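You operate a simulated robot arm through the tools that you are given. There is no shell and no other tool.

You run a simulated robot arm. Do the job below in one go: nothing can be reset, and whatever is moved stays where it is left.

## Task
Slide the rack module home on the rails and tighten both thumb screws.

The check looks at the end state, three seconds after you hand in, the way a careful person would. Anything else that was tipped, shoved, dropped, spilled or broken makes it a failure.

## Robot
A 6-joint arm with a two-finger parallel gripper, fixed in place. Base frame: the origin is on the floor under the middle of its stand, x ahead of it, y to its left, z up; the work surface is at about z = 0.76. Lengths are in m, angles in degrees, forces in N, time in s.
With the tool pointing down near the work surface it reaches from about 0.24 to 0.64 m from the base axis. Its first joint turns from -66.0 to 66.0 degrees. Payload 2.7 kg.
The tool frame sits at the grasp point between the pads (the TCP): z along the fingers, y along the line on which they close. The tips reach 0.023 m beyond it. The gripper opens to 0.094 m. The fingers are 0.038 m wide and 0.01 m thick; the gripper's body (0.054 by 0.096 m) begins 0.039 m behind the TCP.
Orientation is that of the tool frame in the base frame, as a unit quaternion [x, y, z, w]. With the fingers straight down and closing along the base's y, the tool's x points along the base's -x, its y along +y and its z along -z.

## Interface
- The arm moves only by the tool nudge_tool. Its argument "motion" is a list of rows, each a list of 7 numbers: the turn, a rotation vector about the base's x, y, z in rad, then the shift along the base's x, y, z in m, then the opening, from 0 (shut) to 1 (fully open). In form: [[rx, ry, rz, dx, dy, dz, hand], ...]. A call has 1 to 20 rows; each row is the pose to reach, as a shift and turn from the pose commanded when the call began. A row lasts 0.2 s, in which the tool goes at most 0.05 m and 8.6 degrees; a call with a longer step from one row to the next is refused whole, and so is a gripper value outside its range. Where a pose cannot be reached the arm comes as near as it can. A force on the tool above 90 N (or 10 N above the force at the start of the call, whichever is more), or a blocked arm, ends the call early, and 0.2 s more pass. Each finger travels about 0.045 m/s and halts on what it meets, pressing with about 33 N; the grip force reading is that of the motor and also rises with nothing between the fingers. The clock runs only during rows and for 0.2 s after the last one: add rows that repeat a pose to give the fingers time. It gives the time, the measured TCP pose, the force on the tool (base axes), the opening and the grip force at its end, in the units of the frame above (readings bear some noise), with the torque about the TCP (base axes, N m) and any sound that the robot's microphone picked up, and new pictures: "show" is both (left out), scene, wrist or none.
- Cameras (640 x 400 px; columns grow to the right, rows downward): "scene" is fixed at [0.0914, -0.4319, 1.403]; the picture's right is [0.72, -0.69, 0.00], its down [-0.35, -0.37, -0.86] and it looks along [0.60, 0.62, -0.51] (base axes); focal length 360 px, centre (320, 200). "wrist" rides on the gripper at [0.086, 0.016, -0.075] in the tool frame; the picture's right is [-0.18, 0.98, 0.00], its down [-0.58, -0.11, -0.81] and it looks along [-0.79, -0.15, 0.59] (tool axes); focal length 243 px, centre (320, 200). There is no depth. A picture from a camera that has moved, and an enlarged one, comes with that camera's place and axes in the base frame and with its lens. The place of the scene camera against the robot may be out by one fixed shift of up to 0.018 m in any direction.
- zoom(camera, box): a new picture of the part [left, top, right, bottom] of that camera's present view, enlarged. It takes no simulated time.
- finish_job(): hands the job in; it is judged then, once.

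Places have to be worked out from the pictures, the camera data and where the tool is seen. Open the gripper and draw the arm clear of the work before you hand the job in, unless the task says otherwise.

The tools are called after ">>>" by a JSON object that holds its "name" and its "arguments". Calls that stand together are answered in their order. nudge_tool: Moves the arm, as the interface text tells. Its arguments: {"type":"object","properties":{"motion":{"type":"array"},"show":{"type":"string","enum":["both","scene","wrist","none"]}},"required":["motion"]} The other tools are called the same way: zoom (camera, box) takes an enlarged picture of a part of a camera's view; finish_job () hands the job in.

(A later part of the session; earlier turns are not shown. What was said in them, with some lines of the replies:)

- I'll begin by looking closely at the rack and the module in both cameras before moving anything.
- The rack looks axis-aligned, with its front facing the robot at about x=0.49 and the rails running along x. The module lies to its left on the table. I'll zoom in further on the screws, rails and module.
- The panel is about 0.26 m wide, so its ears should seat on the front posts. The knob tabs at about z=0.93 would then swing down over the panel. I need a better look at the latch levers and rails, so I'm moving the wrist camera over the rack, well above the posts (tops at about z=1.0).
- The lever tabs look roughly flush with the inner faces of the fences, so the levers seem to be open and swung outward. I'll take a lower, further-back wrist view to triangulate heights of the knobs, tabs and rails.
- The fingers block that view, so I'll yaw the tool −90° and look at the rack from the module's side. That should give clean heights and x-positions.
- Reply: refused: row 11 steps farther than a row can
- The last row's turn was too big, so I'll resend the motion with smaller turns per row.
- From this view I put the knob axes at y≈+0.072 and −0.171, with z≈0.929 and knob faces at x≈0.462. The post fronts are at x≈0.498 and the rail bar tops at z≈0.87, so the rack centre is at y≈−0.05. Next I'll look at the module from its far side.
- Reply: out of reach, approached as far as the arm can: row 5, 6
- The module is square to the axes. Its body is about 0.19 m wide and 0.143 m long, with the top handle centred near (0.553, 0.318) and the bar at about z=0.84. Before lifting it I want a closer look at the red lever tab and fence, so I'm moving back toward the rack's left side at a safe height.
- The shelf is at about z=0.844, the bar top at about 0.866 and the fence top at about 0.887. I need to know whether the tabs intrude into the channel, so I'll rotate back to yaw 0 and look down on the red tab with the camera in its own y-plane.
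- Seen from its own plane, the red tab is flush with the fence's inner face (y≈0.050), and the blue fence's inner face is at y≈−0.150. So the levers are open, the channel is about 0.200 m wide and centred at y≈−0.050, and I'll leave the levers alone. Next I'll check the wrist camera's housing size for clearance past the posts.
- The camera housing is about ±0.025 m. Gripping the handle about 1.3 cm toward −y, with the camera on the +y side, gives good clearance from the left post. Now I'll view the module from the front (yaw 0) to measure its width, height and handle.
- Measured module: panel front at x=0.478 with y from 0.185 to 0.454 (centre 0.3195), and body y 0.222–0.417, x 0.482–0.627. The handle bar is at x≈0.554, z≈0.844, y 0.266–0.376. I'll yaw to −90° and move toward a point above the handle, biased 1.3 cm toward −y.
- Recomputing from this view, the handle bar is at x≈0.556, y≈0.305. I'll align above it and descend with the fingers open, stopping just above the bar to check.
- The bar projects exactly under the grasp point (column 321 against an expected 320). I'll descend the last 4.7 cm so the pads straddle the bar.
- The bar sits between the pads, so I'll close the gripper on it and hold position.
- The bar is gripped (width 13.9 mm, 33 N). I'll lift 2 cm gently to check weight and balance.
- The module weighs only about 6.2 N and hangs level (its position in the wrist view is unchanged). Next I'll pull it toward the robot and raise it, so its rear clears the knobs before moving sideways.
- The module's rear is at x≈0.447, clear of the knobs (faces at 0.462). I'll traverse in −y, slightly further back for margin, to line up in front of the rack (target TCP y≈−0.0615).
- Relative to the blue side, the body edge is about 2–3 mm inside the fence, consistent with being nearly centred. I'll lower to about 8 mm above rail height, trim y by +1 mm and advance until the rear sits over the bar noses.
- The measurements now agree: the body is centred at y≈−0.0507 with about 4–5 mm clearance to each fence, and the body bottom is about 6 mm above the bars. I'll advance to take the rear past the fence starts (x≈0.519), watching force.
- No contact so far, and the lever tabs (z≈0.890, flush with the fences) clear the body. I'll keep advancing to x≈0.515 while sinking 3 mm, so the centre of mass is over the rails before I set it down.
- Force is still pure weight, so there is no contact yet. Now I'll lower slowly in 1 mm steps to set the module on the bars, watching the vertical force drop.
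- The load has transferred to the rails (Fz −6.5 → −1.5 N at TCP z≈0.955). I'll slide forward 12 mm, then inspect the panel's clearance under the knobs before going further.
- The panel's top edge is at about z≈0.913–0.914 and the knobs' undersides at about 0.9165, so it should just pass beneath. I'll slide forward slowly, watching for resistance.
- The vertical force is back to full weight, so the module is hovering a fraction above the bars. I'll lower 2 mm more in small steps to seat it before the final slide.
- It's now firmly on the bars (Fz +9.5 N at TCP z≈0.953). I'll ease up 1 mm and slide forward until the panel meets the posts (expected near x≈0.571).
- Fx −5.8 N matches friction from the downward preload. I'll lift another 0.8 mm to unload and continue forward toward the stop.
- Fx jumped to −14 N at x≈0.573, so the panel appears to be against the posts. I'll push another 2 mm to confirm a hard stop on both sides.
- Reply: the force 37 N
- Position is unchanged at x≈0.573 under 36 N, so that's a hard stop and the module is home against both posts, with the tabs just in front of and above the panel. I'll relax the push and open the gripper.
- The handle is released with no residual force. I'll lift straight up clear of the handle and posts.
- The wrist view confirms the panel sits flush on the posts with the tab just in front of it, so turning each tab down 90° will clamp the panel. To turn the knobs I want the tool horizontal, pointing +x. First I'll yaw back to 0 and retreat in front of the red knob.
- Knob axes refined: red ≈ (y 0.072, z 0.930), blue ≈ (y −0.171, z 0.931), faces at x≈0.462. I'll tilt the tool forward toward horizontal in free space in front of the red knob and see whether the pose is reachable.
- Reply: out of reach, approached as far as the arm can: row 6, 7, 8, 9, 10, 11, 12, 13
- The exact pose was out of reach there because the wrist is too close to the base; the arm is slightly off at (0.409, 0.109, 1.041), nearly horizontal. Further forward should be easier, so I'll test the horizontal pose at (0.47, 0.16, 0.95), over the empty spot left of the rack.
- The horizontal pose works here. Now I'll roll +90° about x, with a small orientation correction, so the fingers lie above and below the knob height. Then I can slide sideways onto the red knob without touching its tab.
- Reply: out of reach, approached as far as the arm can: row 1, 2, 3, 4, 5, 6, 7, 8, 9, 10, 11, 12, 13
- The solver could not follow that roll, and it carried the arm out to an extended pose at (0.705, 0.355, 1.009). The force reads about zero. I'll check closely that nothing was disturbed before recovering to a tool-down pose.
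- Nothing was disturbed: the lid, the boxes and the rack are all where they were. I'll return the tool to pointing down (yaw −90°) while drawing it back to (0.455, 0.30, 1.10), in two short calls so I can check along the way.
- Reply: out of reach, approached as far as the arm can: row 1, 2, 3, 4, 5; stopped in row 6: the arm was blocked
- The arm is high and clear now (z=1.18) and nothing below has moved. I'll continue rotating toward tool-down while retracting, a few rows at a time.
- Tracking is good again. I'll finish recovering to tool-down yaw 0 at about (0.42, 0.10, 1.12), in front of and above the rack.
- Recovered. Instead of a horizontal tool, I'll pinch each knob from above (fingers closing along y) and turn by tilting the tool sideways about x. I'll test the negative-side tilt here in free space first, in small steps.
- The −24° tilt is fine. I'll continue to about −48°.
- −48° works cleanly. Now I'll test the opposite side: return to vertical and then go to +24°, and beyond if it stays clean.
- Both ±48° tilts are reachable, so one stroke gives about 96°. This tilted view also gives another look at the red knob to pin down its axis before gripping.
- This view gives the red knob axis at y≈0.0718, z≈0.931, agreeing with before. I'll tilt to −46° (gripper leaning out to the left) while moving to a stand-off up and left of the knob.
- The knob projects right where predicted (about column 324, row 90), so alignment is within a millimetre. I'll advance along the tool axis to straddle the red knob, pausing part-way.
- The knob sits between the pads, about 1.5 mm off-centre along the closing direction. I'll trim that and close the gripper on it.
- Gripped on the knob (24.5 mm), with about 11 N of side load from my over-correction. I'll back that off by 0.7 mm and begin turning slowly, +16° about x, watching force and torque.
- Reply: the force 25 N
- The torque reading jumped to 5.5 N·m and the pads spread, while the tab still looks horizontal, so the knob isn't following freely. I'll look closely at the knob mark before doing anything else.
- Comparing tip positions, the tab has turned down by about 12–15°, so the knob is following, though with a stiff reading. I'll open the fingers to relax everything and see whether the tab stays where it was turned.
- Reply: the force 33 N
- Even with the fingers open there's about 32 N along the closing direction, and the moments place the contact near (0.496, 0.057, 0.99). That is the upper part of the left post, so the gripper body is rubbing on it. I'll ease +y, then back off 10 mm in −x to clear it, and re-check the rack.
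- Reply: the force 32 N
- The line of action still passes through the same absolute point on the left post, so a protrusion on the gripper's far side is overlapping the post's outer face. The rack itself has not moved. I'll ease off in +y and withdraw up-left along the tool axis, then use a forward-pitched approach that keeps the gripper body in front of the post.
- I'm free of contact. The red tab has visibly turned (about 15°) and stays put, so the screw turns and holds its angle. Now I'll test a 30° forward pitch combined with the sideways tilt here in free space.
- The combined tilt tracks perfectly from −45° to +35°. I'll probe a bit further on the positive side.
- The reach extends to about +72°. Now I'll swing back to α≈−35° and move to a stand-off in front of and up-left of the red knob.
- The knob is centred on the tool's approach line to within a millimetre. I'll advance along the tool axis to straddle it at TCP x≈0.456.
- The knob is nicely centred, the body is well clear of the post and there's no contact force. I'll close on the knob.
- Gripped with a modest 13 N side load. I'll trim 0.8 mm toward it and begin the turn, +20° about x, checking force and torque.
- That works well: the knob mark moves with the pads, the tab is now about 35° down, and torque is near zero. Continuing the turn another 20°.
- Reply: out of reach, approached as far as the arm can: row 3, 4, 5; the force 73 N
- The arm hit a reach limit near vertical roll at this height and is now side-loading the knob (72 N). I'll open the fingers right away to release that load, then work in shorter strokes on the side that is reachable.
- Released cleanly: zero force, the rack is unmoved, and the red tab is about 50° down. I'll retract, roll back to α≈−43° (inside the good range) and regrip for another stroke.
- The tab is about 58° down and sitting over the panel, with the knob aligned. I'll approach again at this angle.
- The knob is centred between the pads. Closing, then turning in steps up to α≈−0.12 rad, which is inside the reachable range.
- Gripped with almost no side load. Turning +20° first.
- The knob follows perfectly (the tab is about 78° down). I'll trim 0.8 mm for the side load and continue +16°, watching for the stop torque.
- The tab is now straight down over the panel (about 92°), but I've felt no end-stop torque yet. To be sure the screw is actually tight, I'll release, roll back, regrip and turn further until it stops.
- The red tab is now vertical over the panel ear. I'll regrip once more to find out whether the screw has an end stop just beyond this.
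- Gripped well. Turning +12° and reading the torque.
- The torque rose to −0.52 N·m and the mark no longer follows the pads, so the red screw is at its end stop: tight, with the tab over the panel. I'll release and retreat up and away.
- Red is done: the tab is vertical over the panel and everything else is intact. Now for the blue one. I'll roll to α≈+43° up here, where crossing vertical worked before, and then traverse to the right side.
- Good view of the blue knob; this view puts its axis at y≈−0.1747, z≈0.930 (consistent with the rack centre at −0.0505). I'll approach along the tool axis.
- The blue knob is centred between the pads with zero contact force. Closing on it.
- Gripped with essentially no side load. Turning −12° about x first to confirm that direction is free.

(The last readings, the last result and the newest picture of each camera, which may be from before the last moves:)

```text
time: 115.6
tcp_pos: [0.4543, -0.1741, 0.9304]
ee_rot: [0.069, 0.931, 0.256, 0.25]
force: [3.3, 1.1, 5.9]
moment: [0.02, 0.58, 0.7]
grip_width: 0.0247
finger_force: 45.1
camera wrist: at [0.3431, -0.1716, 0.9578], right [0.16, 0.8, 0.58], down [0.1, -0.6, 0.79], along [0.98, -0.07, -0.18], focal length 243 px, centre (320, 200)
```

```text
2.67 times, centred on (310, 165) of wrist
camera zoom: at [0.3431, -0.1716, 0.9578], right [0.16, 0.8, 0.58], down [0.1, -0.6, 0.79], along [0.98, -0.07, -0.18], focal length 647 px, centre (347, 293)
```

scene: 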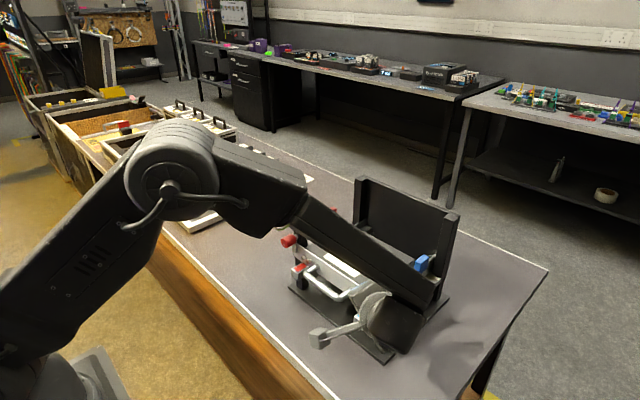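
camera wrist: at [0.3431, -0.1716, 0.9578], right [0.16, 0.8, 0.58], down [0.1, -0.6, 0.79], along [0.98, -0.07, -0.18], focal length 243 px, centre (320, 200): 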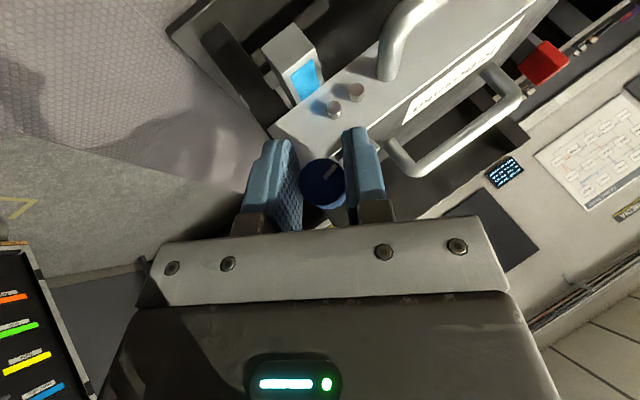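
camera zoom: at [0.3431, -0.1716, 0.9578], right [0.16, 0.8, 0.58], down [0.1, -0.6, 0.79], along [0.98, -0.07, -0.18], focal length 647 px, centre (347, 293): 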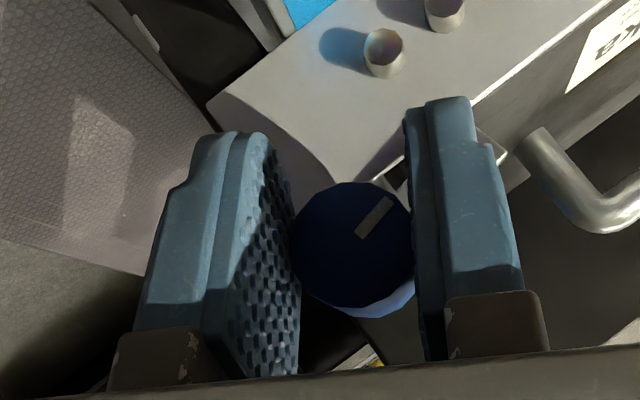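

The mark turns with the pads and there's no resistance, so this is the right direction. Continuing another −16°.

>>> {"name": "nudge_tool", "arguments": {"motion": [[-0.08, 0, 0, 0, 0, 0, 0], [-0.16, 0, 0, 0, 0, 0, 0], [-0.24, 0, 0, 0, 0, 0, 0], [-0.28, 0, 0, 0, 0, 0, 0], [-0.28, 0, 0, 0, 0, 0, 0]], "show": "wrist"}}

>>> {"name": "zoom", "arguments": {"camera": "wrist", "box": [190, 90, 430, 240]}}

```text
time: 116.8
tcp_pos: [0.4556, -0.1732, 0.93]
ee_rot: [0.034, 0.958, 0.124, 0.256]
force: [0.1, 12.2, 18.3]
moment: [0.04, 0.15, 0.56]
grip_width: 0.0248
finger_force: 44.3
camera wrist: at [0.3431, -0.1638, 0.956], right [0.16, 0.93, 0.34], down [0.1, -0.36, 0.93], along [0.98, -0.12, -0.15], focal length 243 px, centre (320, 200)
```

wrist: 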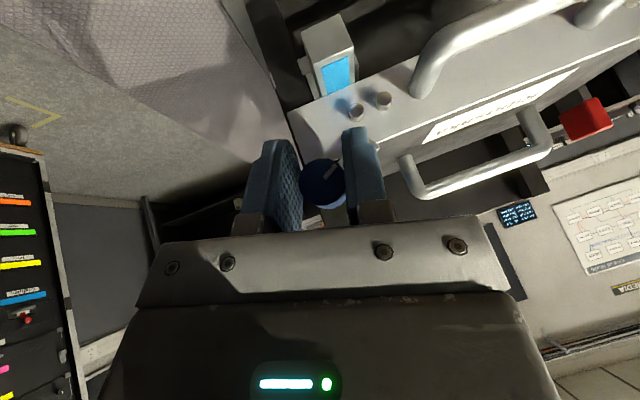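

```text
2.67 times, centred on (310, 165) of wrist
camera zoom: at [0.3431, -0.1638, 0.956], right [0.16, 0.93, 0.34], down [0.1, -0.36, 0.93], along [0.98, -0.12, -0.15], focal length 647 px, centre (347, 293)
```

zoom: 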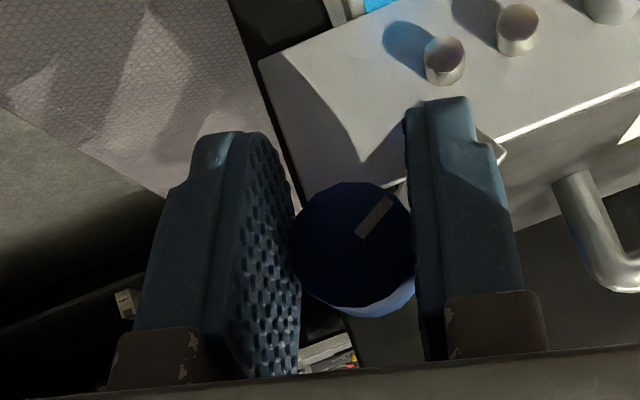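

The knob follows well, with some side load building (~22 N). I'll trim toward that reaction and continue −11°.

>>> {"name": "nudge_tool", "arguments": {"motion": [[0, 0, 0, 0, 0.0012, 0.0015, 0], [-0.07, 0, 0, 0, 0.0012, 0.0015, 0], [-0.14, 0, 0, 0, 0.0012, 0.0015, 0], [-0.2, 0, 0, 0, 0.0012, 0.0015, 0], [-0.2, 0, 0, 0, 0.0012, 0.0015, 0]], "show": "both"}}

>>> {"name": "zoom", "arguments": {"camera": "wrist", "box": [190, 90, 430, 240]}}

```text
time: 118.0
tcp_pos: [0.4544, -0.173, 0.9308]
ee_rot: [0.009, 0.966, 0.027, 0.257]
force: [15.0, 1.9, -4.8]
moment: [-0.02, -0.33, 0.4]
grip_width: 0.0246
finger_force: 45.2
camera wrist: at [0.3431, -0.1585, 0.9537], right [0.16, 0.98, 0.15], down [0.1, -0.16, 0.98], along [0.98, -0.14, -0.13], focal length 243 px, centre (320, 200)
```

scene: 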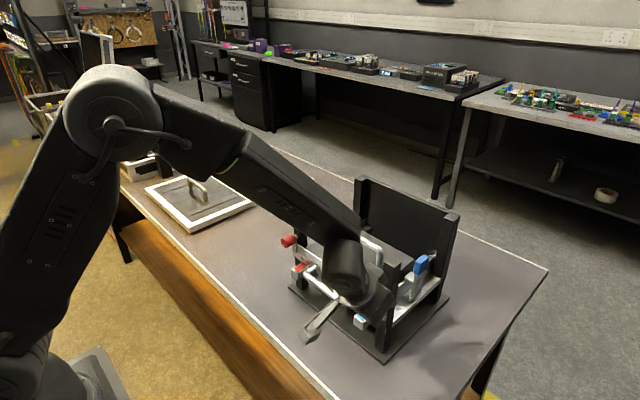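
wrist: 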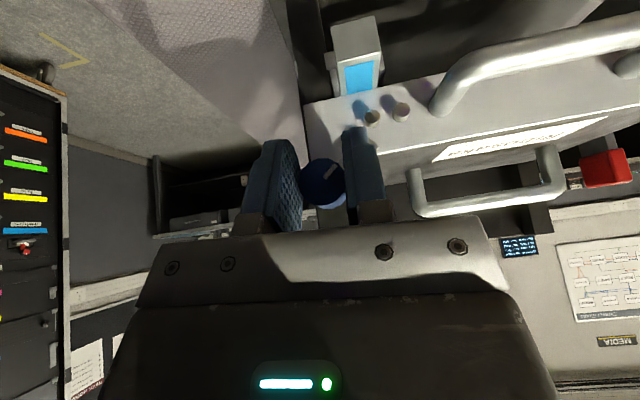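

```text
2.67 times, centred on (310, 165) of wrist
camera zoom: at [0.3431, -0.1585, 0.9537], right [0.16, 0.98, 0.15], down [0.1, -0.16, 0.98], along [0.98, -0.14, -0.13], focal length 647 px, centre (347, 293)
```

zoom: 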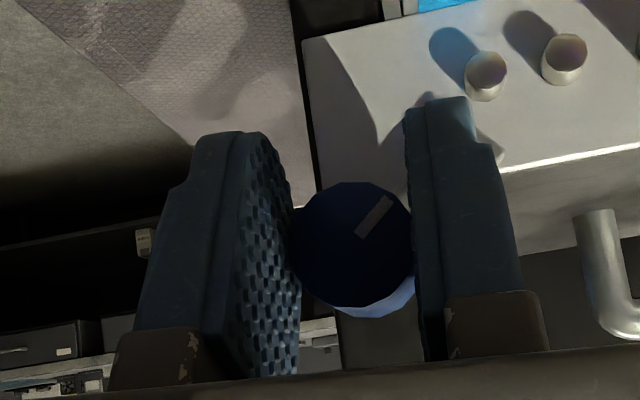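

Tab about 40° turned, everything smooth. One more small piece (−7°) inside the safe range, then I'll release for the next stroke.

>>> {"name": "nudge_tool", "arguments": {"motion": [[-0.06, 0, 0, 0, 0, 0, 0], [-0.12, 0, 0, 0, 0, 0, 0], [-0.12, 0, 0, 0, 0, 0, 0]], "show": "none"}}

```text
time: 118.8
tcp_pos: [0.4542, -0.1728, 0.9319]
ee_rot: [-0.008, 0.966, -0.03, 0.257]
force: [19.4, 2.9, -6.7]
moment: [-0.01, 0.98, 0.43]
grip_width: 0.025
finger_force: 44.6
```

Smooth again (tab about 46°). Releasing, retracting, and rolling back to α≈+43° for the second stroke.

>>> {"name": "nudge_tool", "arguments": {"motion": [[0, 0, 0, 0, 0, 0, 0.3], [0, 0, 0, 0, 0, 0, 0.6], [0, 0, 0, 0, 0, 0, 0.6], [0, 0, 0, -0.014, 0, 0.022, 0.6], [0, 0, 0, -0.03, 0, 0.045, 0.6], [0.13, 0, 0, -0.034, -0.005, 0.048, 0.6], [0.26, 0, 0, -0.034, -0.012, 0.048, 0.6], [0.39, 0, 0, -0.034, -0.02, 0.048, 0.6], [0.52, 0, 0, -0.034, -0.028, 0.046, 0.6], [0.65, 0, 0, -0.034, -0.035, 0.044, 0.6], [0.78, 0, 0, -0.034, -0.04, 0.043, 0.6], [0.81, 0, 0, -0.034, -0.041, 0.043, 0.6], [0.81, 0, 0, -0.034, -0.041, 0.043, 0.6]], "show": "both"}}

>>> {"name": "zoom", "arguments": {"camera": "wrist", "box": [220, 40, 420, 180]}}

```text
time: 121.6
tcp_pos: [0.4203, -0.2133, 0.974]
ee_rot: [0.096, 0.899, 0.353, 0.24]
force: [0.0, -0.1, -0.1]
moment: [0.0, -0.01, 0.0]
grip_width: 0.0564
finger_force: 0.0
camera wrist: at [0.3087, -0.217, 1.0019], right [0.16, 0.66, 0.74], down [0.1, -0.75, 0.65], along [0.98, -0.03, -0.19], focal length 243 px, centre (320, 200)
```

scene: 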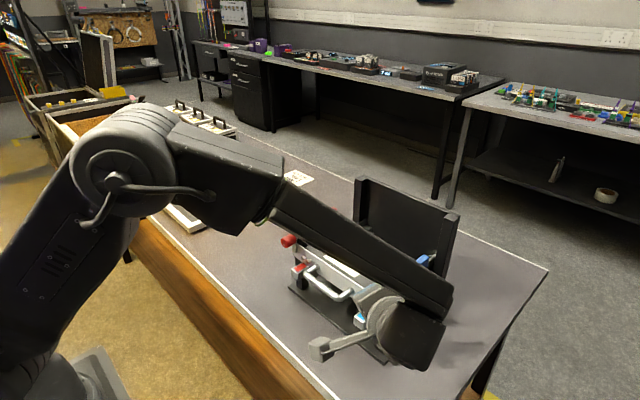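
wrist: 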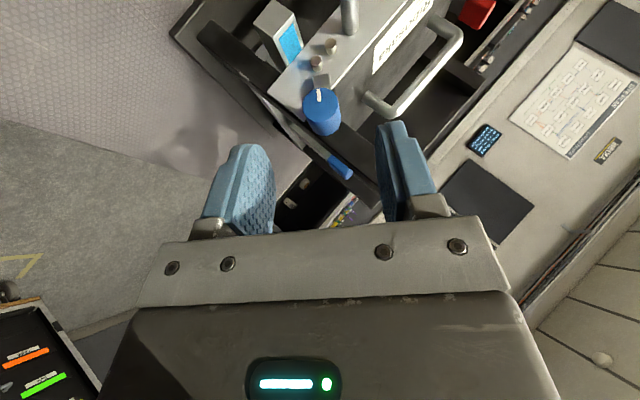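

```text
2.86 times, centred on (320, 110) of wrist
camera zoom: at [0.3087, -0.217, 1.0019], right [0.16, 0.66, 0.74], down [0.1, -0.75, 0.65], along [0.98, -0.03, -0.19], focal length 693 px, centre (320, 457)
```

zoom: 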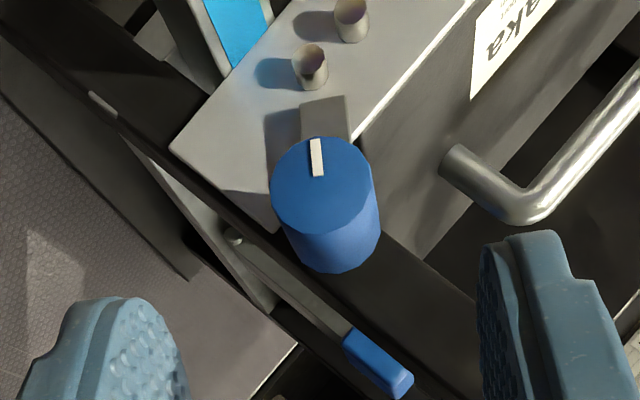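

The blue tab is at about 46° and will clear the studs. Approaching and gripping again.

>>> {"name": "nudge_tool", "arguments": {"motion": [[0, 0, 0, 0.012, 0.0134, -0.015, 0.6], [0, 0, 0, 0.024, 0.0267, -0.03, 0.6], [0, 0, 0, 0.035, 0.0392, -0.044, 0.6], [0, 0, 0, 0.035, 0.0392, -0.044, 0.4], [0, 0, 0, 0.035, 0.0392, -0.044, 0], [0, 0, 0, 0.035, 0.0392, -0.044, 0], [0, 0, 0, 0.035, 0.0392, -0.044, 0], [0, 0, 0, 0.035, 0.0392, -0.044, 0], [0, 0, 0, 0.035, 0.0392, -0.044, 0]], "show": "wrist"}}

```text
time: 123.6
tcp_pos: [0.4563, -0.173, 0.9302]
ee_rot: [0.096, 0.9, 0.352, 0.24]
force: [6.2, 1.1, -3.1]
moment: [0.02, -0.75, 0.02]
grip_width: 0.0248
finger_force: 45.1
camera wrist: at [0.3442, -0.1774, 0.9575], right [0.16, 0.66, 0.74], down [0.1, -0.75, 0.65], along [0.98, -0.03, -0.19], focal length 243 px, centre (320, 200)
```

wrist: 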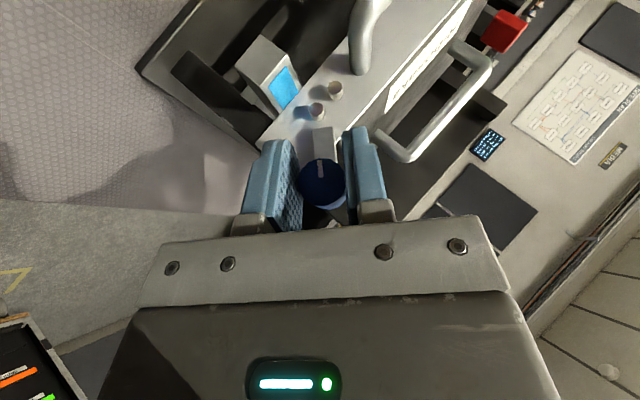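

Gripped cleanly with a low load. Turning −23° in this step.

>>> {"name": "nudge_tool", "arguments": {"motion": [[-0.08, 0, 0, 0, 0, 0, 0], [-0.16, 0, 0, 0, 0, 0, 0], [-0.24, 0, 0, 0, 0, 0, 0], [-0.32, 0, 0, 0, 0, 0, 0], [-0.4, 0, 0, 0, 0, 0, 0], [-0.4, 0, 0, 0, 0, 0, 0]], "show": "wrist"}}

>>> {"name": "zoom", "arguments": {"camera": "wrist", "box": [190, 90, 430, 240]}}

```text
time: 125.0
tcp_pos: [0.4561, -0.1735, 0.931]
ee_rot: [0.045, 0.952, 0.167, 0.254]
force: [15.2, 16.4, 3.8]
moment: [-0.03, 0.24, 0.72]
grip_width: 0.0246
finger_force: 45.0
camera wrist: at [0.3441, -0.1664, 0.9567], right [0.16, 0.89, 0.42], down [0.1, -0.44, 0.89], along [0.98, -0.1, -0.16], focal length 243 px, centre (320, 200)
```

wrist: 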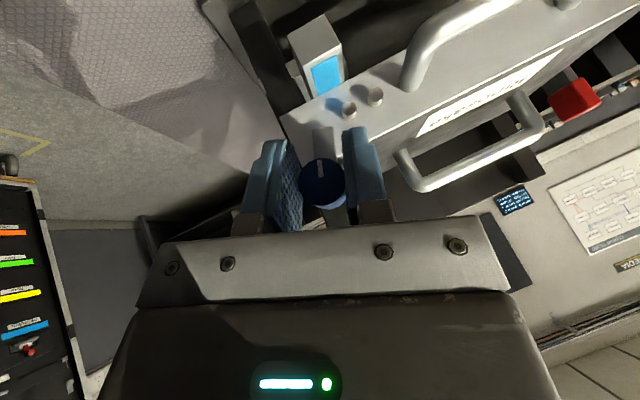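

```text
2.67 times, centred on (310, 165) of wrist
camera zoom: at [0.3441, -0.1664, 0.9567], right [0.16, 0.89, 0.42], down [0.1, -0.44, 0.89], along [0.98, -0.1, -0.16], focal length 647 px, centre (347, 293)
```

zoom: 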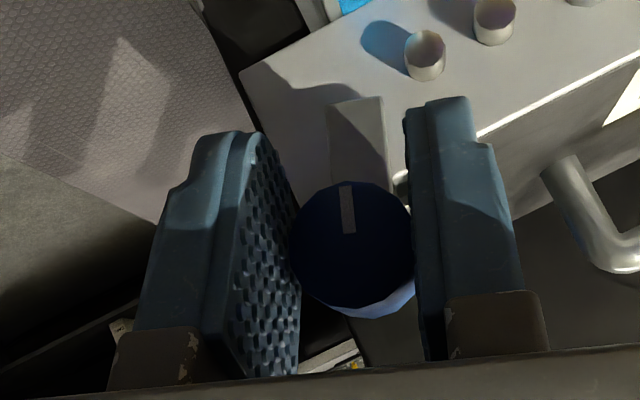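

The tab is about 69° down and moving freely with the pads. Trimming +1.2 mm in y for the side load and turning −17° more.

>>> {"name": "nudge_tool", "arguments": {"motion": [[0, 0, 0, -0.001, 0.0013, 0.0003, 0], [-0.08, 0, 0, -0.001, 0.0013, 0.0003, 0], [-0.16, 0, 0, -0.001, 0.0013, 0.0003, 0], [-0.24, 0, 0, -0.001, 0.0013, 0.0003, 0], [-0.3, 0, 0, -0.001, 0.0013, 0.0003, 0], [-0.3, 0, 0, -0.001, 0.0013, 0.0003, 0]], "show": "wrist"}}

>>> {"name": "zoom", "arguments": {"camera": "wrist", "box": [190, 90, 430, 240]}}

```text
time: 126.4
tcp_pos: [0.4559, -0.1729, 0.9319]
ee_rot: [0.007, 0.966, 0.022, 0.259]
force: [27.5, 9.6, -3.8]
moment: [0.02, 0.42, 0.56]
grip_width: 0.0245
finger_force: 45.1
camera wrist: at [0.3438, -0.1584, 0.9534], right [0.16, 0.98, 0.14], down [0.1, -0.15, 0.98], along [0.98, -0.14, -0.12], focal length 243 px, centre (320, 200)
```

wrist: 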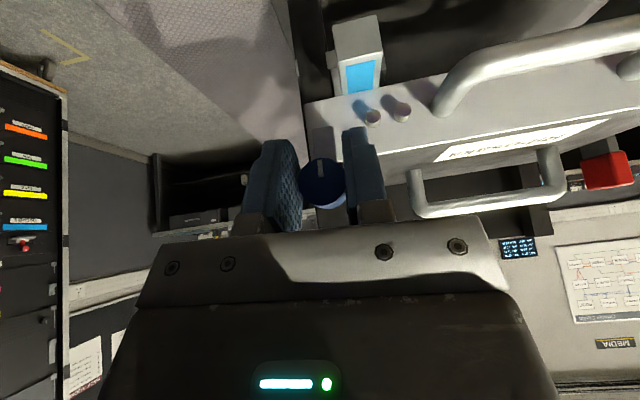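

```text
2.67 times, centred on (310, 165) of wrist
camera zoom: at [0.3438, -0.1584, 0.9534], right [0.16, 0.98, 0.14], down [0.1, -0.15, 0.98], along [0.98, -0.14, -0.12], focal length 647 px, centre (347, 293)
```

zoom: 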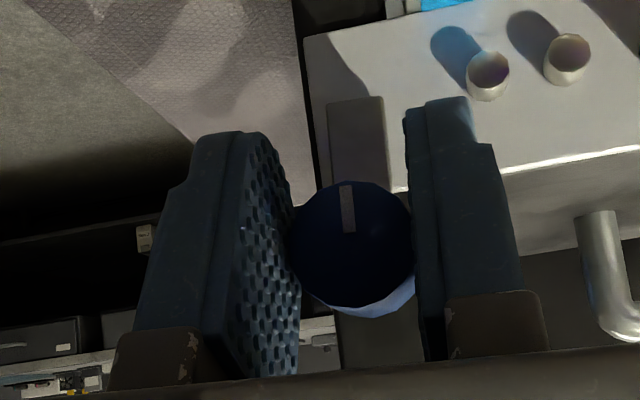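

The blue tab is nearly vertical (about 86°). Relieving the +x load by 2 mm and turning the last −8°, watching for the stop.

>>> {"name": "nudge_tool", "arguments": {"motion": [[0, 0, 0, 0.002, 0.0008, -0.0003, 0], [-0.05, 0, 0, 0.002, 0.0008, -0.0003, 0], [-0.1, 0, 0, 0.002, 0.0008, -0.0003, 0], [-0.14, 0, 0, 0.002, 0.0008, -0.0003, 0], [-0.14, 0, 0, 0.002, 0.0008, -0.0003, 0]], "show": "wrist"}}

>>> {"name": "zoom", "arguments": {"camera": "wrist", "box": [190, 90, 430, 240]}}

```text
time: 127.6
tcp_pos: [0.4546, -0.172, 0.9301]
ee_rot: [-0.01, 0.965, -0.045, 0.257]
force: [-3.5, 2.6, 5.9]
moment: [0.04, 0.31, 0.43]
grip_width: 0.0248
finger_force: 44.9
camera wrist: at [0.3439, -0.155, 0.9502], right [0.16, 0.99, 0.0], down [0.1, -0.02, 0.99], along [0.98, -0.16, -0.11], focal length 243 px, centre (320, 200)
```

wrist: 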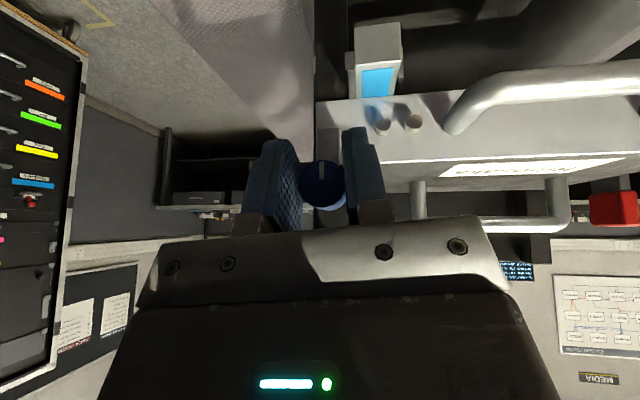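

```text
2.67 times, centred on (310, 165) of wrist
camera zoom: at [0.3439, -0.155, 0.9502], right [0.16, 0.99, 0.0], down [0.1, -0.02, 0.99], along [0.98, -0.16, -0.11], focal length 647 px, centre (347, 293)
```

zoom: 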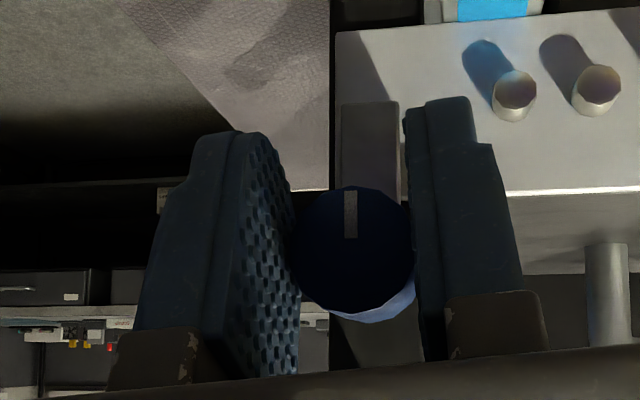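

The blue tab looks vertical over the panel. As with red, I'll release, regrip at α≈+43° and check for the end stop with a further small turn.

>>> {"name": "nudge_tool", "arguments": {"motion": [[0, 0, 0, 0, 0, 0, 0.3], [0, 0, 0, 0, 0, 0, 0.6], [0, 0, 0, 0, 0, 0, 0.6], [0, 0, 0, -0.014, 0, 0.022, 0.6], [0, 0, 0, -0.03, 0, 0.043, 0.6], [0.13, 0, 0, -0.034, -0.005, 0.045, 0.6], [0.26, 0, 0, -0.034, -0.012, 0.045, 0.6], [0.39, 0, 0, -0.034, -0.02, 0.045, 0.6], [0.52, 0, 0, -0.034, -0.028, 0.045, 0.6], [0.65, 0, 0, -0.034, -0.035, 0.044, 0.6], [0.78, 0, 0, -0.034, -0.041, 0.044, 0.6], [0.84, 0, 0, -0.034, -0.042, 0.044, 0.6], [0.84, 0, 0, -0.034, -0.042, 0.044, 0.6]], "show": "both"}}

>>> {"name": "zoom", "arguments": {"camera": "wrist", "box": [220, 40, 420, 180]}}

```text
time: 130.4
tcp_pos: [0.4219, -0.2143, 0.9741]
ee_rot: [0.096, 0.899, 0.352, 0.24]
force: [-0.6, -0.3, 0.8]
moment: [0.02, 0.01, 0.01]
grip_width: 0.0562
finger_force: 0.1
camera wrist: at [0.3108, -0.2183, 1.0017], right [0.16, 0.66, 0.74], down [0.1, -0.75, 0.65], along [0.98, -0.03, -0.19], focal length 243 px, centre (320, 200)
```

scene: 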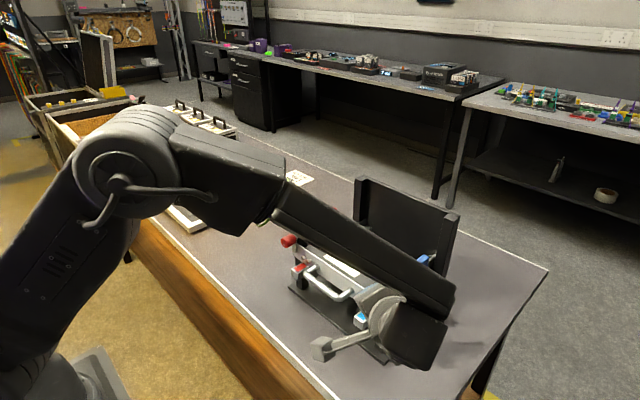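
wrist: 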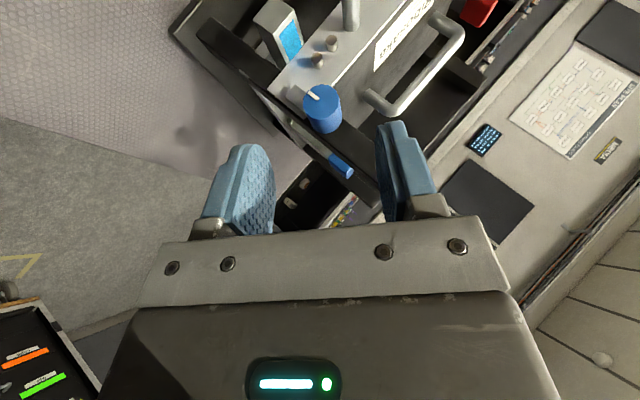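

```text
2.86 times, centred on (320, 110) of wrist
camera zoom: at [0.3108, -0.2183, 1.0017], right [0.16, 0.66, 0.74], down [0.1, -0.75, 0.65], along [0.98, -0.03, -0.19], focal length 693 px, centre (320, 457)
```

zoom: 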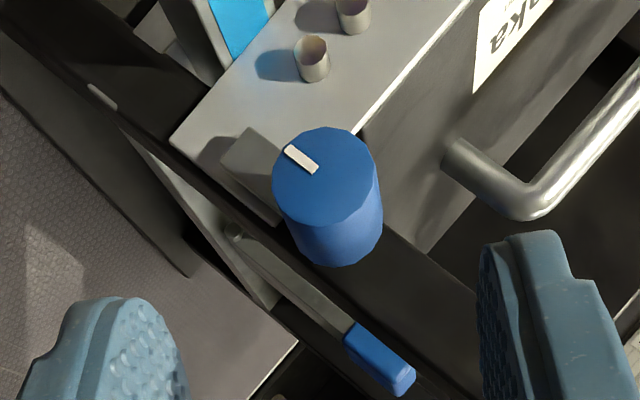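

>>> {"name": "nudge_tool", "arguments": {"motion": [[0, 0, 0, 0.012, 0.0142, -0.015, 0.6], [0, 0, 0, 0.024, 0.0285, -0.03, 0.6], [0, 0, 0, 0.034, 0.041, -0.0436, 0.6], [0, 0, 0, 0.034, 0.041, -0.0436, 0.4], [0, 0, 0, 0.034, 0.041, -0.0436, 0], [0, 0, 0, 0.034, 0.041, -0.0436, 0], [0, 0, 0, 0.034, 0.041, -0.0436, 0], [0, 0, 0, 0.034, 0.041, -0.0436, 0], [0, 0, 0, 0.034, 0.041, -0.0436, 0]], "show": "wrist"}}

>>> {"name": "zoom", "arguments": {"camera": "wrist", "box": [190, 90, 430, 240]}}

```text
time: 132.4
tcp_pos: [0.4568, -0.1738, 0.9295]
ee_rot: [0.096, 0.899, 0.353, 0.239]
force: [6.6, -6.3, -15.3]
moment: [-0.07, -0.95, -0.37]
grip_width: 0.0248
finger_force: 44.8
camera wrist: at [0.3448, -0.1771, 0.9576], right [0.16, 0.66, 0.74], down [0.1, -0.75, 0.65], along [0.98, -0.03, -0.19], focal length 243 px, centre (320, 200)
```

wrist: 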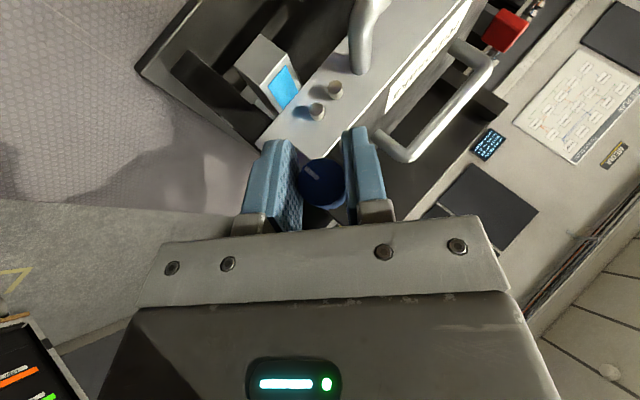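

```text
2.67 times, centred on (310, 165) of wrist
camera zoom: at [0.3448, -0.1771, 0.9576], right [0.16, 0.66, 0.74], down [0.1, -0.75, 0.65], along [0.98, -0.03, -0.19], focal length 647 px, centre (347, 293)
```

zoom: 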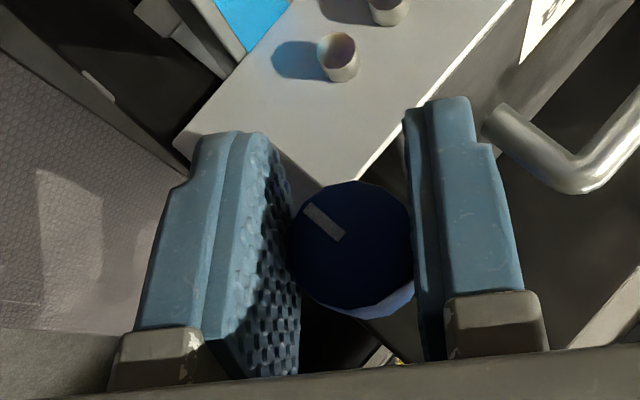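

Gripped. I'll trim for the 15 N side load and turn −12°, checking for the stop torque.

>>> {"name": "nudge_tool", "arguments": {"motion": [[0, 0, 0, 0, -0.0009, -0.0009, 0], [-0.07, 0, 0, 0, -0.0009, -0.0009, 0], [-0.14, 0, 0, 0, -0.0009, -0.0009, 0], [-0.21, 0, 0, 0, -0.0009, -0.0009, 0], [-0.21, 0, 0, 0, -0.0009, -0.0009, 0]], "show": "wrist"}}

>>> {"name": "zoom", "arguments": {"camera": "wrist", "box": [190, 90, 430, 240]}}

```text
time: 133.6
tcp_pos: [0.4557, -0.174, 0.9304]
ee_rot: [0.069, 0.931, 0.257, 0.249]
force: [1.6, 4.4, 5.0]
moment: [0.57, 0.18, 0.39]
grip_width: 0.0246
finger_force: 44.2
camera wrist: at [0.3446, -0.1718, 0.9579], right [0.16, 0.8, 0.58], down [0.1, -0.6, 0.79], along [0.98, -0.07, -0.18], focal length 243 px, centre (320, 200)
```

wrist: 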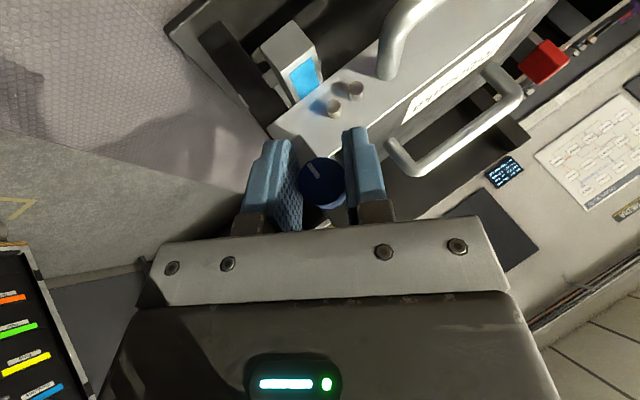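

```text
2.67 times, centred on (310, 165) of wrist
camera zoom: at [0.3446, -0.1718, 0.9579], right [0.16, 0.8, 0.58], down [0.1, -0.6, 0.79], along [0.98, -0.07, -0.18], focal length 647 px, centre (347, 293)
```

zoom: 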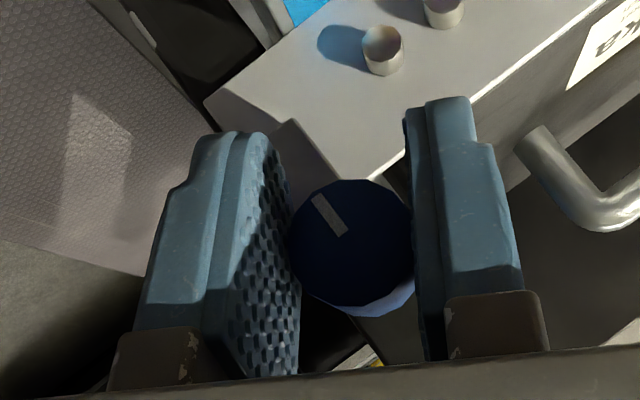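

Torque has risen to +0.57 N·m and the knob no longer follows, so blue is also at its end stop. Releasing and withdrawing up and away.

>>> {"name": "nudge_tool", "arguments": {"motion": [[0, 0, 0, 0, 0, 0, 0.3], [0, 0, 0, 0, 0, 0, 0.6], [0, 0, 0, 0, 0, 0, 0.6], [0, 0, 0, -0.014, -0.012, 0.02, 0.6], [0, 0, 0, -0.028, -0.025, 0.042, 0.6], [0, 0, 0, -0.04, -0.035, 0.075, 0.6], [0, 0, 0, -0.04, -0.035, 0.115, 0.6], [0, 0, 0, -0.035, -0.035, 0.155, 0.6], [0, 0, 0, -0.03, -0.03, 0.165, 0.6], [0, 0, 0, -0.03, -0.03, 0.165, 0.6]], "show": "both"}}

```text
time: 135.8
tcp_pos: [0.4256, -0.2048, 1.096]
ee_rot: [0.07, 0.932, 0.256, 0.248]
force: [0.1, 0.0, 0.9]
moment: [-0.02, 0.03, 0.0]
grip_width: 0.0566
finger_force: 0.1
camera wrist: at [0.3155, -0.2023, 1.1232], right [0.16, 0.8, 0.58], down [0.1, -0.6, 0.79], along [0.98, -0.07, -0.18], focal length 243 px, centre (320, 200)
```

scene: 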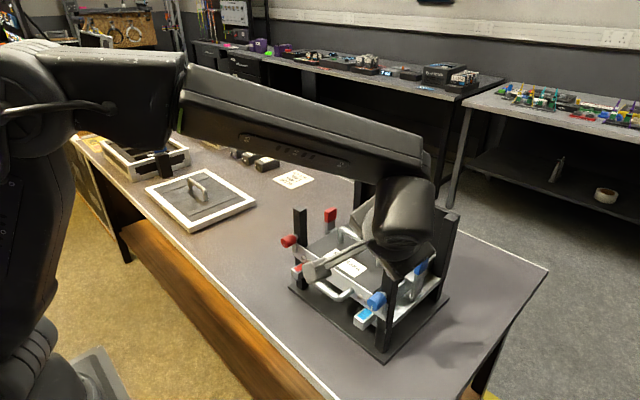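
wrist: 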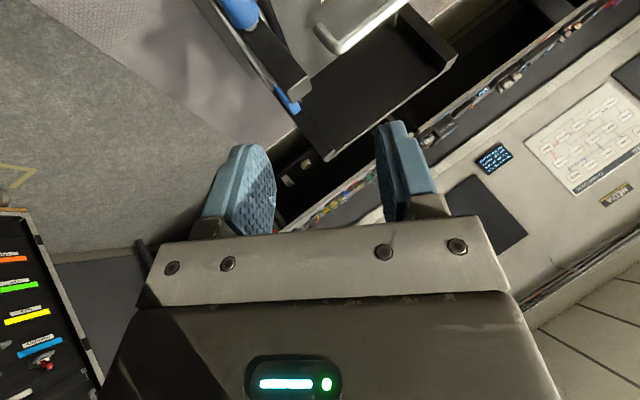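

Clear. I'll return the tool to pointing straight down and draw back, so I can inspect the final state.

>>> {"name": "nudge_tool", "arguments": {"motion": [[-0.087, 0.085, 0.024, -0.005, 0.01, 0.007, 0.8], [-0.175, 0.169, 0.048, -0.01, 0.025, 0.015, 0.8], [-0.262, 0.254, 0.072, -0.018, 0.045, 0.022, 0.8], [-0.349, 0.338, 0.096, -0.028, 0.065, 0.03, 0.8], [-0.437, 0.423, 0.12, -0.04, 0.085, 0.037, 0.8], [-0.524, 0.5075, 0.1433, -0.052, 0.105, 0.045, 0.8], [-0.524, 0.5075, 0.1433, -0.06, 0.12, 0.045, 0.8], [-0.524, 0.5075, 0.1433, -0.06, 0.12, 0.045, 0.8]], "show": "both"}}

```text
time: 137.6
tcp_pos: [0.3666, -0.0847, 1.1405]
ee_rot: [0.0, 1.0, 0.0, 0.001]
force: [-0.1, -0.1, -0.2]
moment: [0.01, -0.02, 0.03]
grip_width: 0.0753
finger_force: 0.1
camera wrist: at [0.281, -0.069, 1.2147], right [0.18, 0.98, 0.0], down [0.58, -0.11, 0.81], along [0.79, -0.15, -0.59], focal length 243 px, centre (320, 200)
```

scene: 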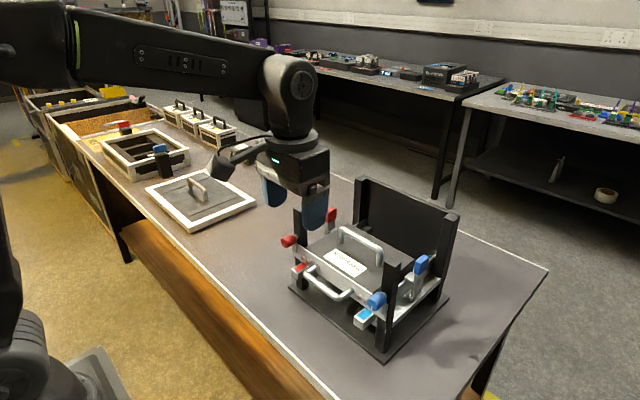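
wrist: 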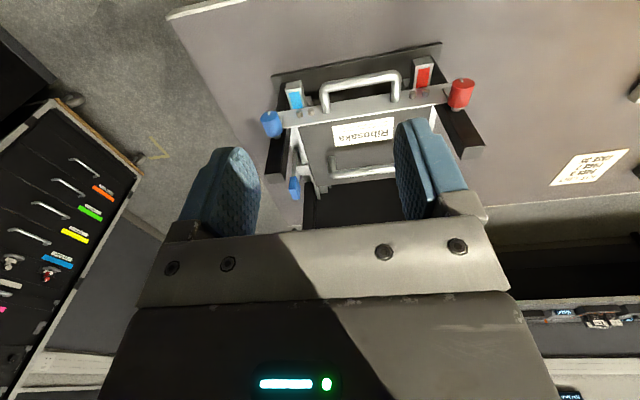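

>>> {"name": "zoom", "arguments": {"camera": "scene", "box": [270, 200, 350, 290]}}

>>> {"name": "zoom", "arguments": {"camera": "scene", "box": [345, 260, 415, 335]}}

>>> {"name": "zoom", "arguments": {"camera": "scene", "box": [270, 160, 470, 370]}}

>>> {"name": "zoom", "arguments": {"camera": "wrist", "box": [240, 40, 500, 200]}}

>>> {"name": "zoom", "arguments": {"camera": "scene", "box": [90, 90, 330, 240]}}

```text
4.44 times, centred on (310, 245) of scene
camera zoom: at [0.0914, -0.4318, 1.403], right [0.72, -0.69, 0.0], down [-0.35, -0.37, -0.86], along [0.6, 0.62, -0.51], focal length 1602 px, centre (364, 0)
```

zoom: 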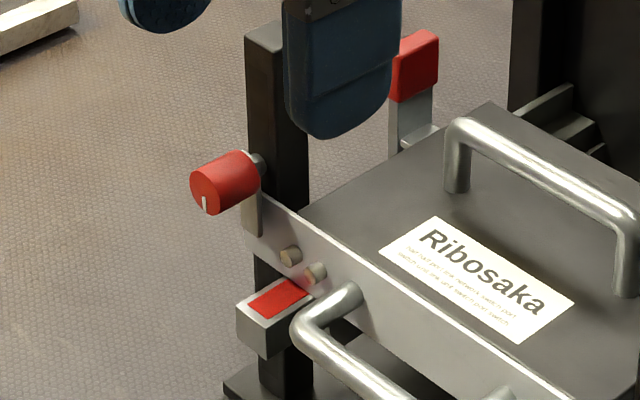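

```text
5.33 times, centred on (380, 298) of scene
camera zoom: at [0.0914, -0.4318, 1.403], right [0.72, -0.69, 0.0], down [-0.35, -0.37, -0.86], along [0.6, 0.62, -0.51], focal length 1922 px, centre (0, -320)
```

zoom: 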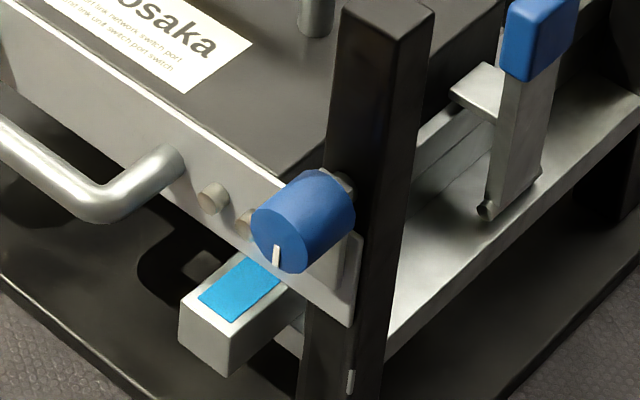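

```text
1.90 times, centred on (370, 265) of scene
camera zoom: at [0.0914, -0.4318, 1.403], right [0.72, -0.69, 0.0], down [-0.35, -0.37, -0.86], along [0.6, 0.62, -0.51], focal length 686 px, centre (225, 76)
```

zoom: 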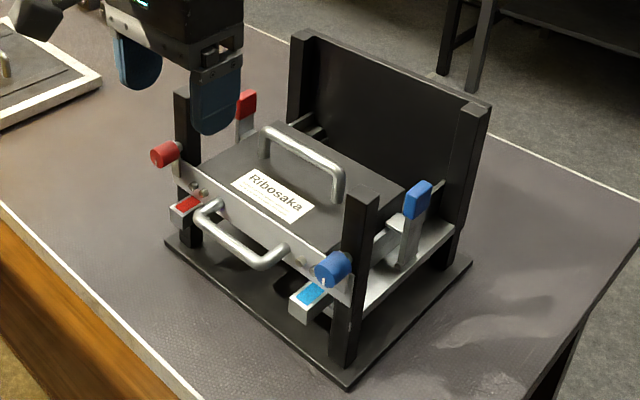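

```text
2.46 times, centred on (370, 120) of wrist
camera zoom: at [0.281, -0.069, 1.2147], right [0.18, 0.98, 0.0], down [0.58, -0.11, 0.81], along [0.79, -0.15, -0.59], focal length 597 px, centre (197, 397)
```

zoom: 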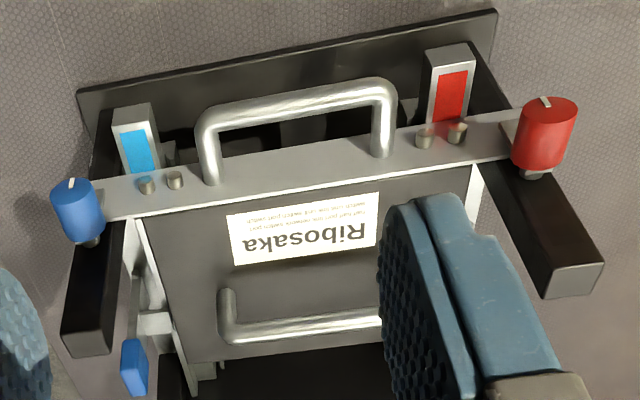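

```text
2.67 times, centred on (210, 165) of scene
camera zoom: at [0.0914, -0.4318, 1.403], right [0.72, -0.69, 0.0], down [-0.35, -0.37, -0.86], along [0.6, 0.62, -0.51], focal length 961 px, centre (613, 293)
```

zoom: 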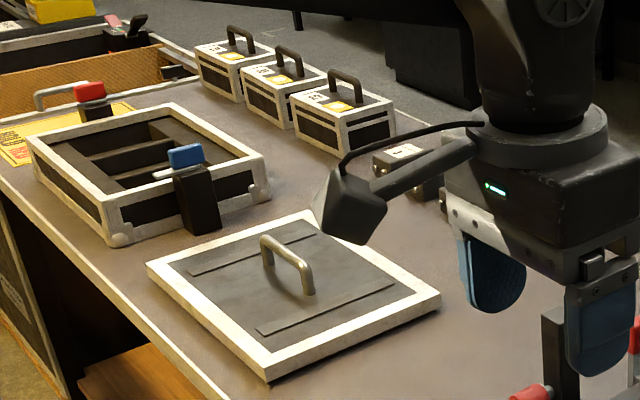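

Both marks point straight down with the tabs vertical over the panel ears, and the module is flush on the posts. The levers, rack, lid and boxes are all where they were. I'll open the gripper fully and park near the starting pose, clear of the work.

>>> {"name": "nudge_tool", "arguments": {"motion": [[0, 0, 0, 0, 0.02, 0.005, 1], [0, 0, 0, 0, 0.045, 0.01, 1], [0, 0, 0, 0, 0.07, 0.015, 1], [0, 0, 0, -0.01, 0.07, 0.02, 1], [0, 0, 0, -0.01, 0.07, 0.02, 1]], "show": "both"}}

>>> {"name": "zoom", "arguments": {"camera": "wrist", "box": [180, 30, 440, 200]}}

```text
time: 138.8
tcp_pos: [0.3552, -0.0154, 1.159]
ee_rot: [0.0, 1.0, 0.001, 0.0]
force: [-0.3, 0.7, -0.7]
moment: [0.0, -0.02, 0.0]
grip_width: 0.094
finger_force: 0.2
camera wrist: at [0.27, 0.0003, 1.2347], right [0.18, 0.98, 0.0], down [0.58, -0.11, 0.81], along [0.79, -0.15, -0.59], focal length 243 px, centre (320, 200)
```

scene: 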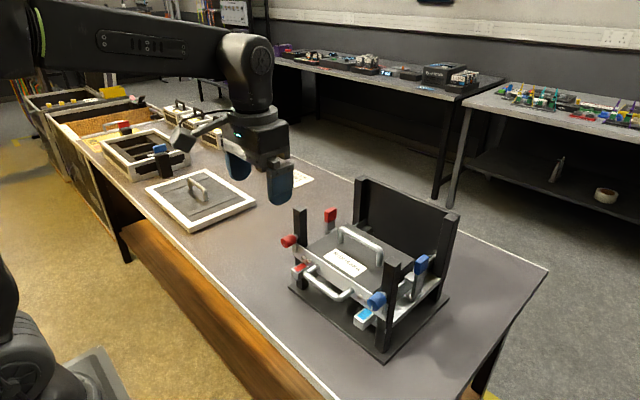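
wrist: 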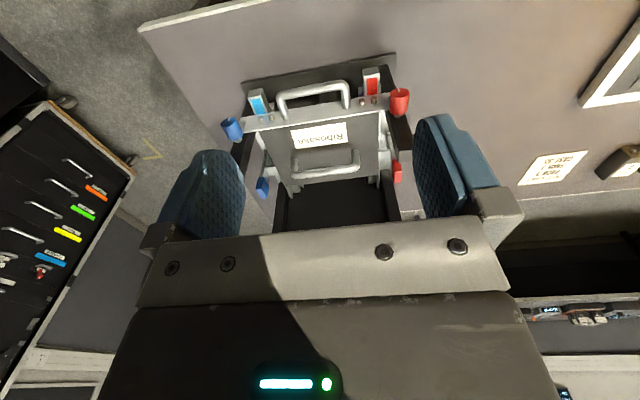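

```text
2.35 times, centred on (310, 115) of wrist
camera zoom: at [0.27, 0.0003, 1.2347], right [0.18, 0.98, 0.0], down [0.58, -0.11, 0.81], along [0.79, -0.15, -0.59], focal length 571 px, centre (344, 400)
```

zoom: 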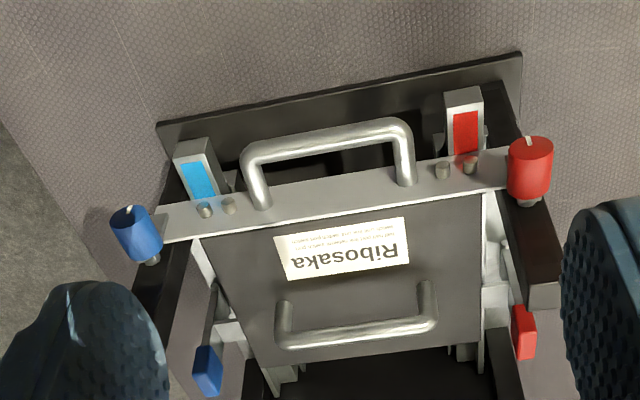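

The module is home against the posts and both thumb screws are at their stops with the tabs over the panel. The gripper is open, the arm is clear and nothing else has been disturbed, so I'm handing in the job.

>>> {"name": "finish_job", "arguments": {}}

```text
The job is handed in.
```

The module is seated on the rails and both thumb screws are tight. I've handed the job in, but no pass or fail result came back.

- **Module:** I pushed it in until the panel stopped hard against both front posts. It did not move further under about 36 N.
- **Thumb screws:** I turned red and blue about 90° each, until the tabs sat vertically over the panel ears. On a last turn, neither knob moved further against about 0.5 N·m.
- **Left post contact:** While I was first turning the red screw, the gripper body pressed on the left post with about 30 N. I backed off, and the camera view showed the rack had not moved.
- **Red knob side load:** The arm also loaded the red knob sideways with about 72 N when it hit a reach limit. I released it straight away, and the rack again showed no movement.
- **Arm swing:** Early on, one turn I tried was out of reach and the arm swung out over the left side of the table. Nothing was touched or shifted.
- **Rail levers:** I left the red and blue levers on the rails in their open position, as the task did not mention them.

The gripper is open and the arm is parked clear of the rack.
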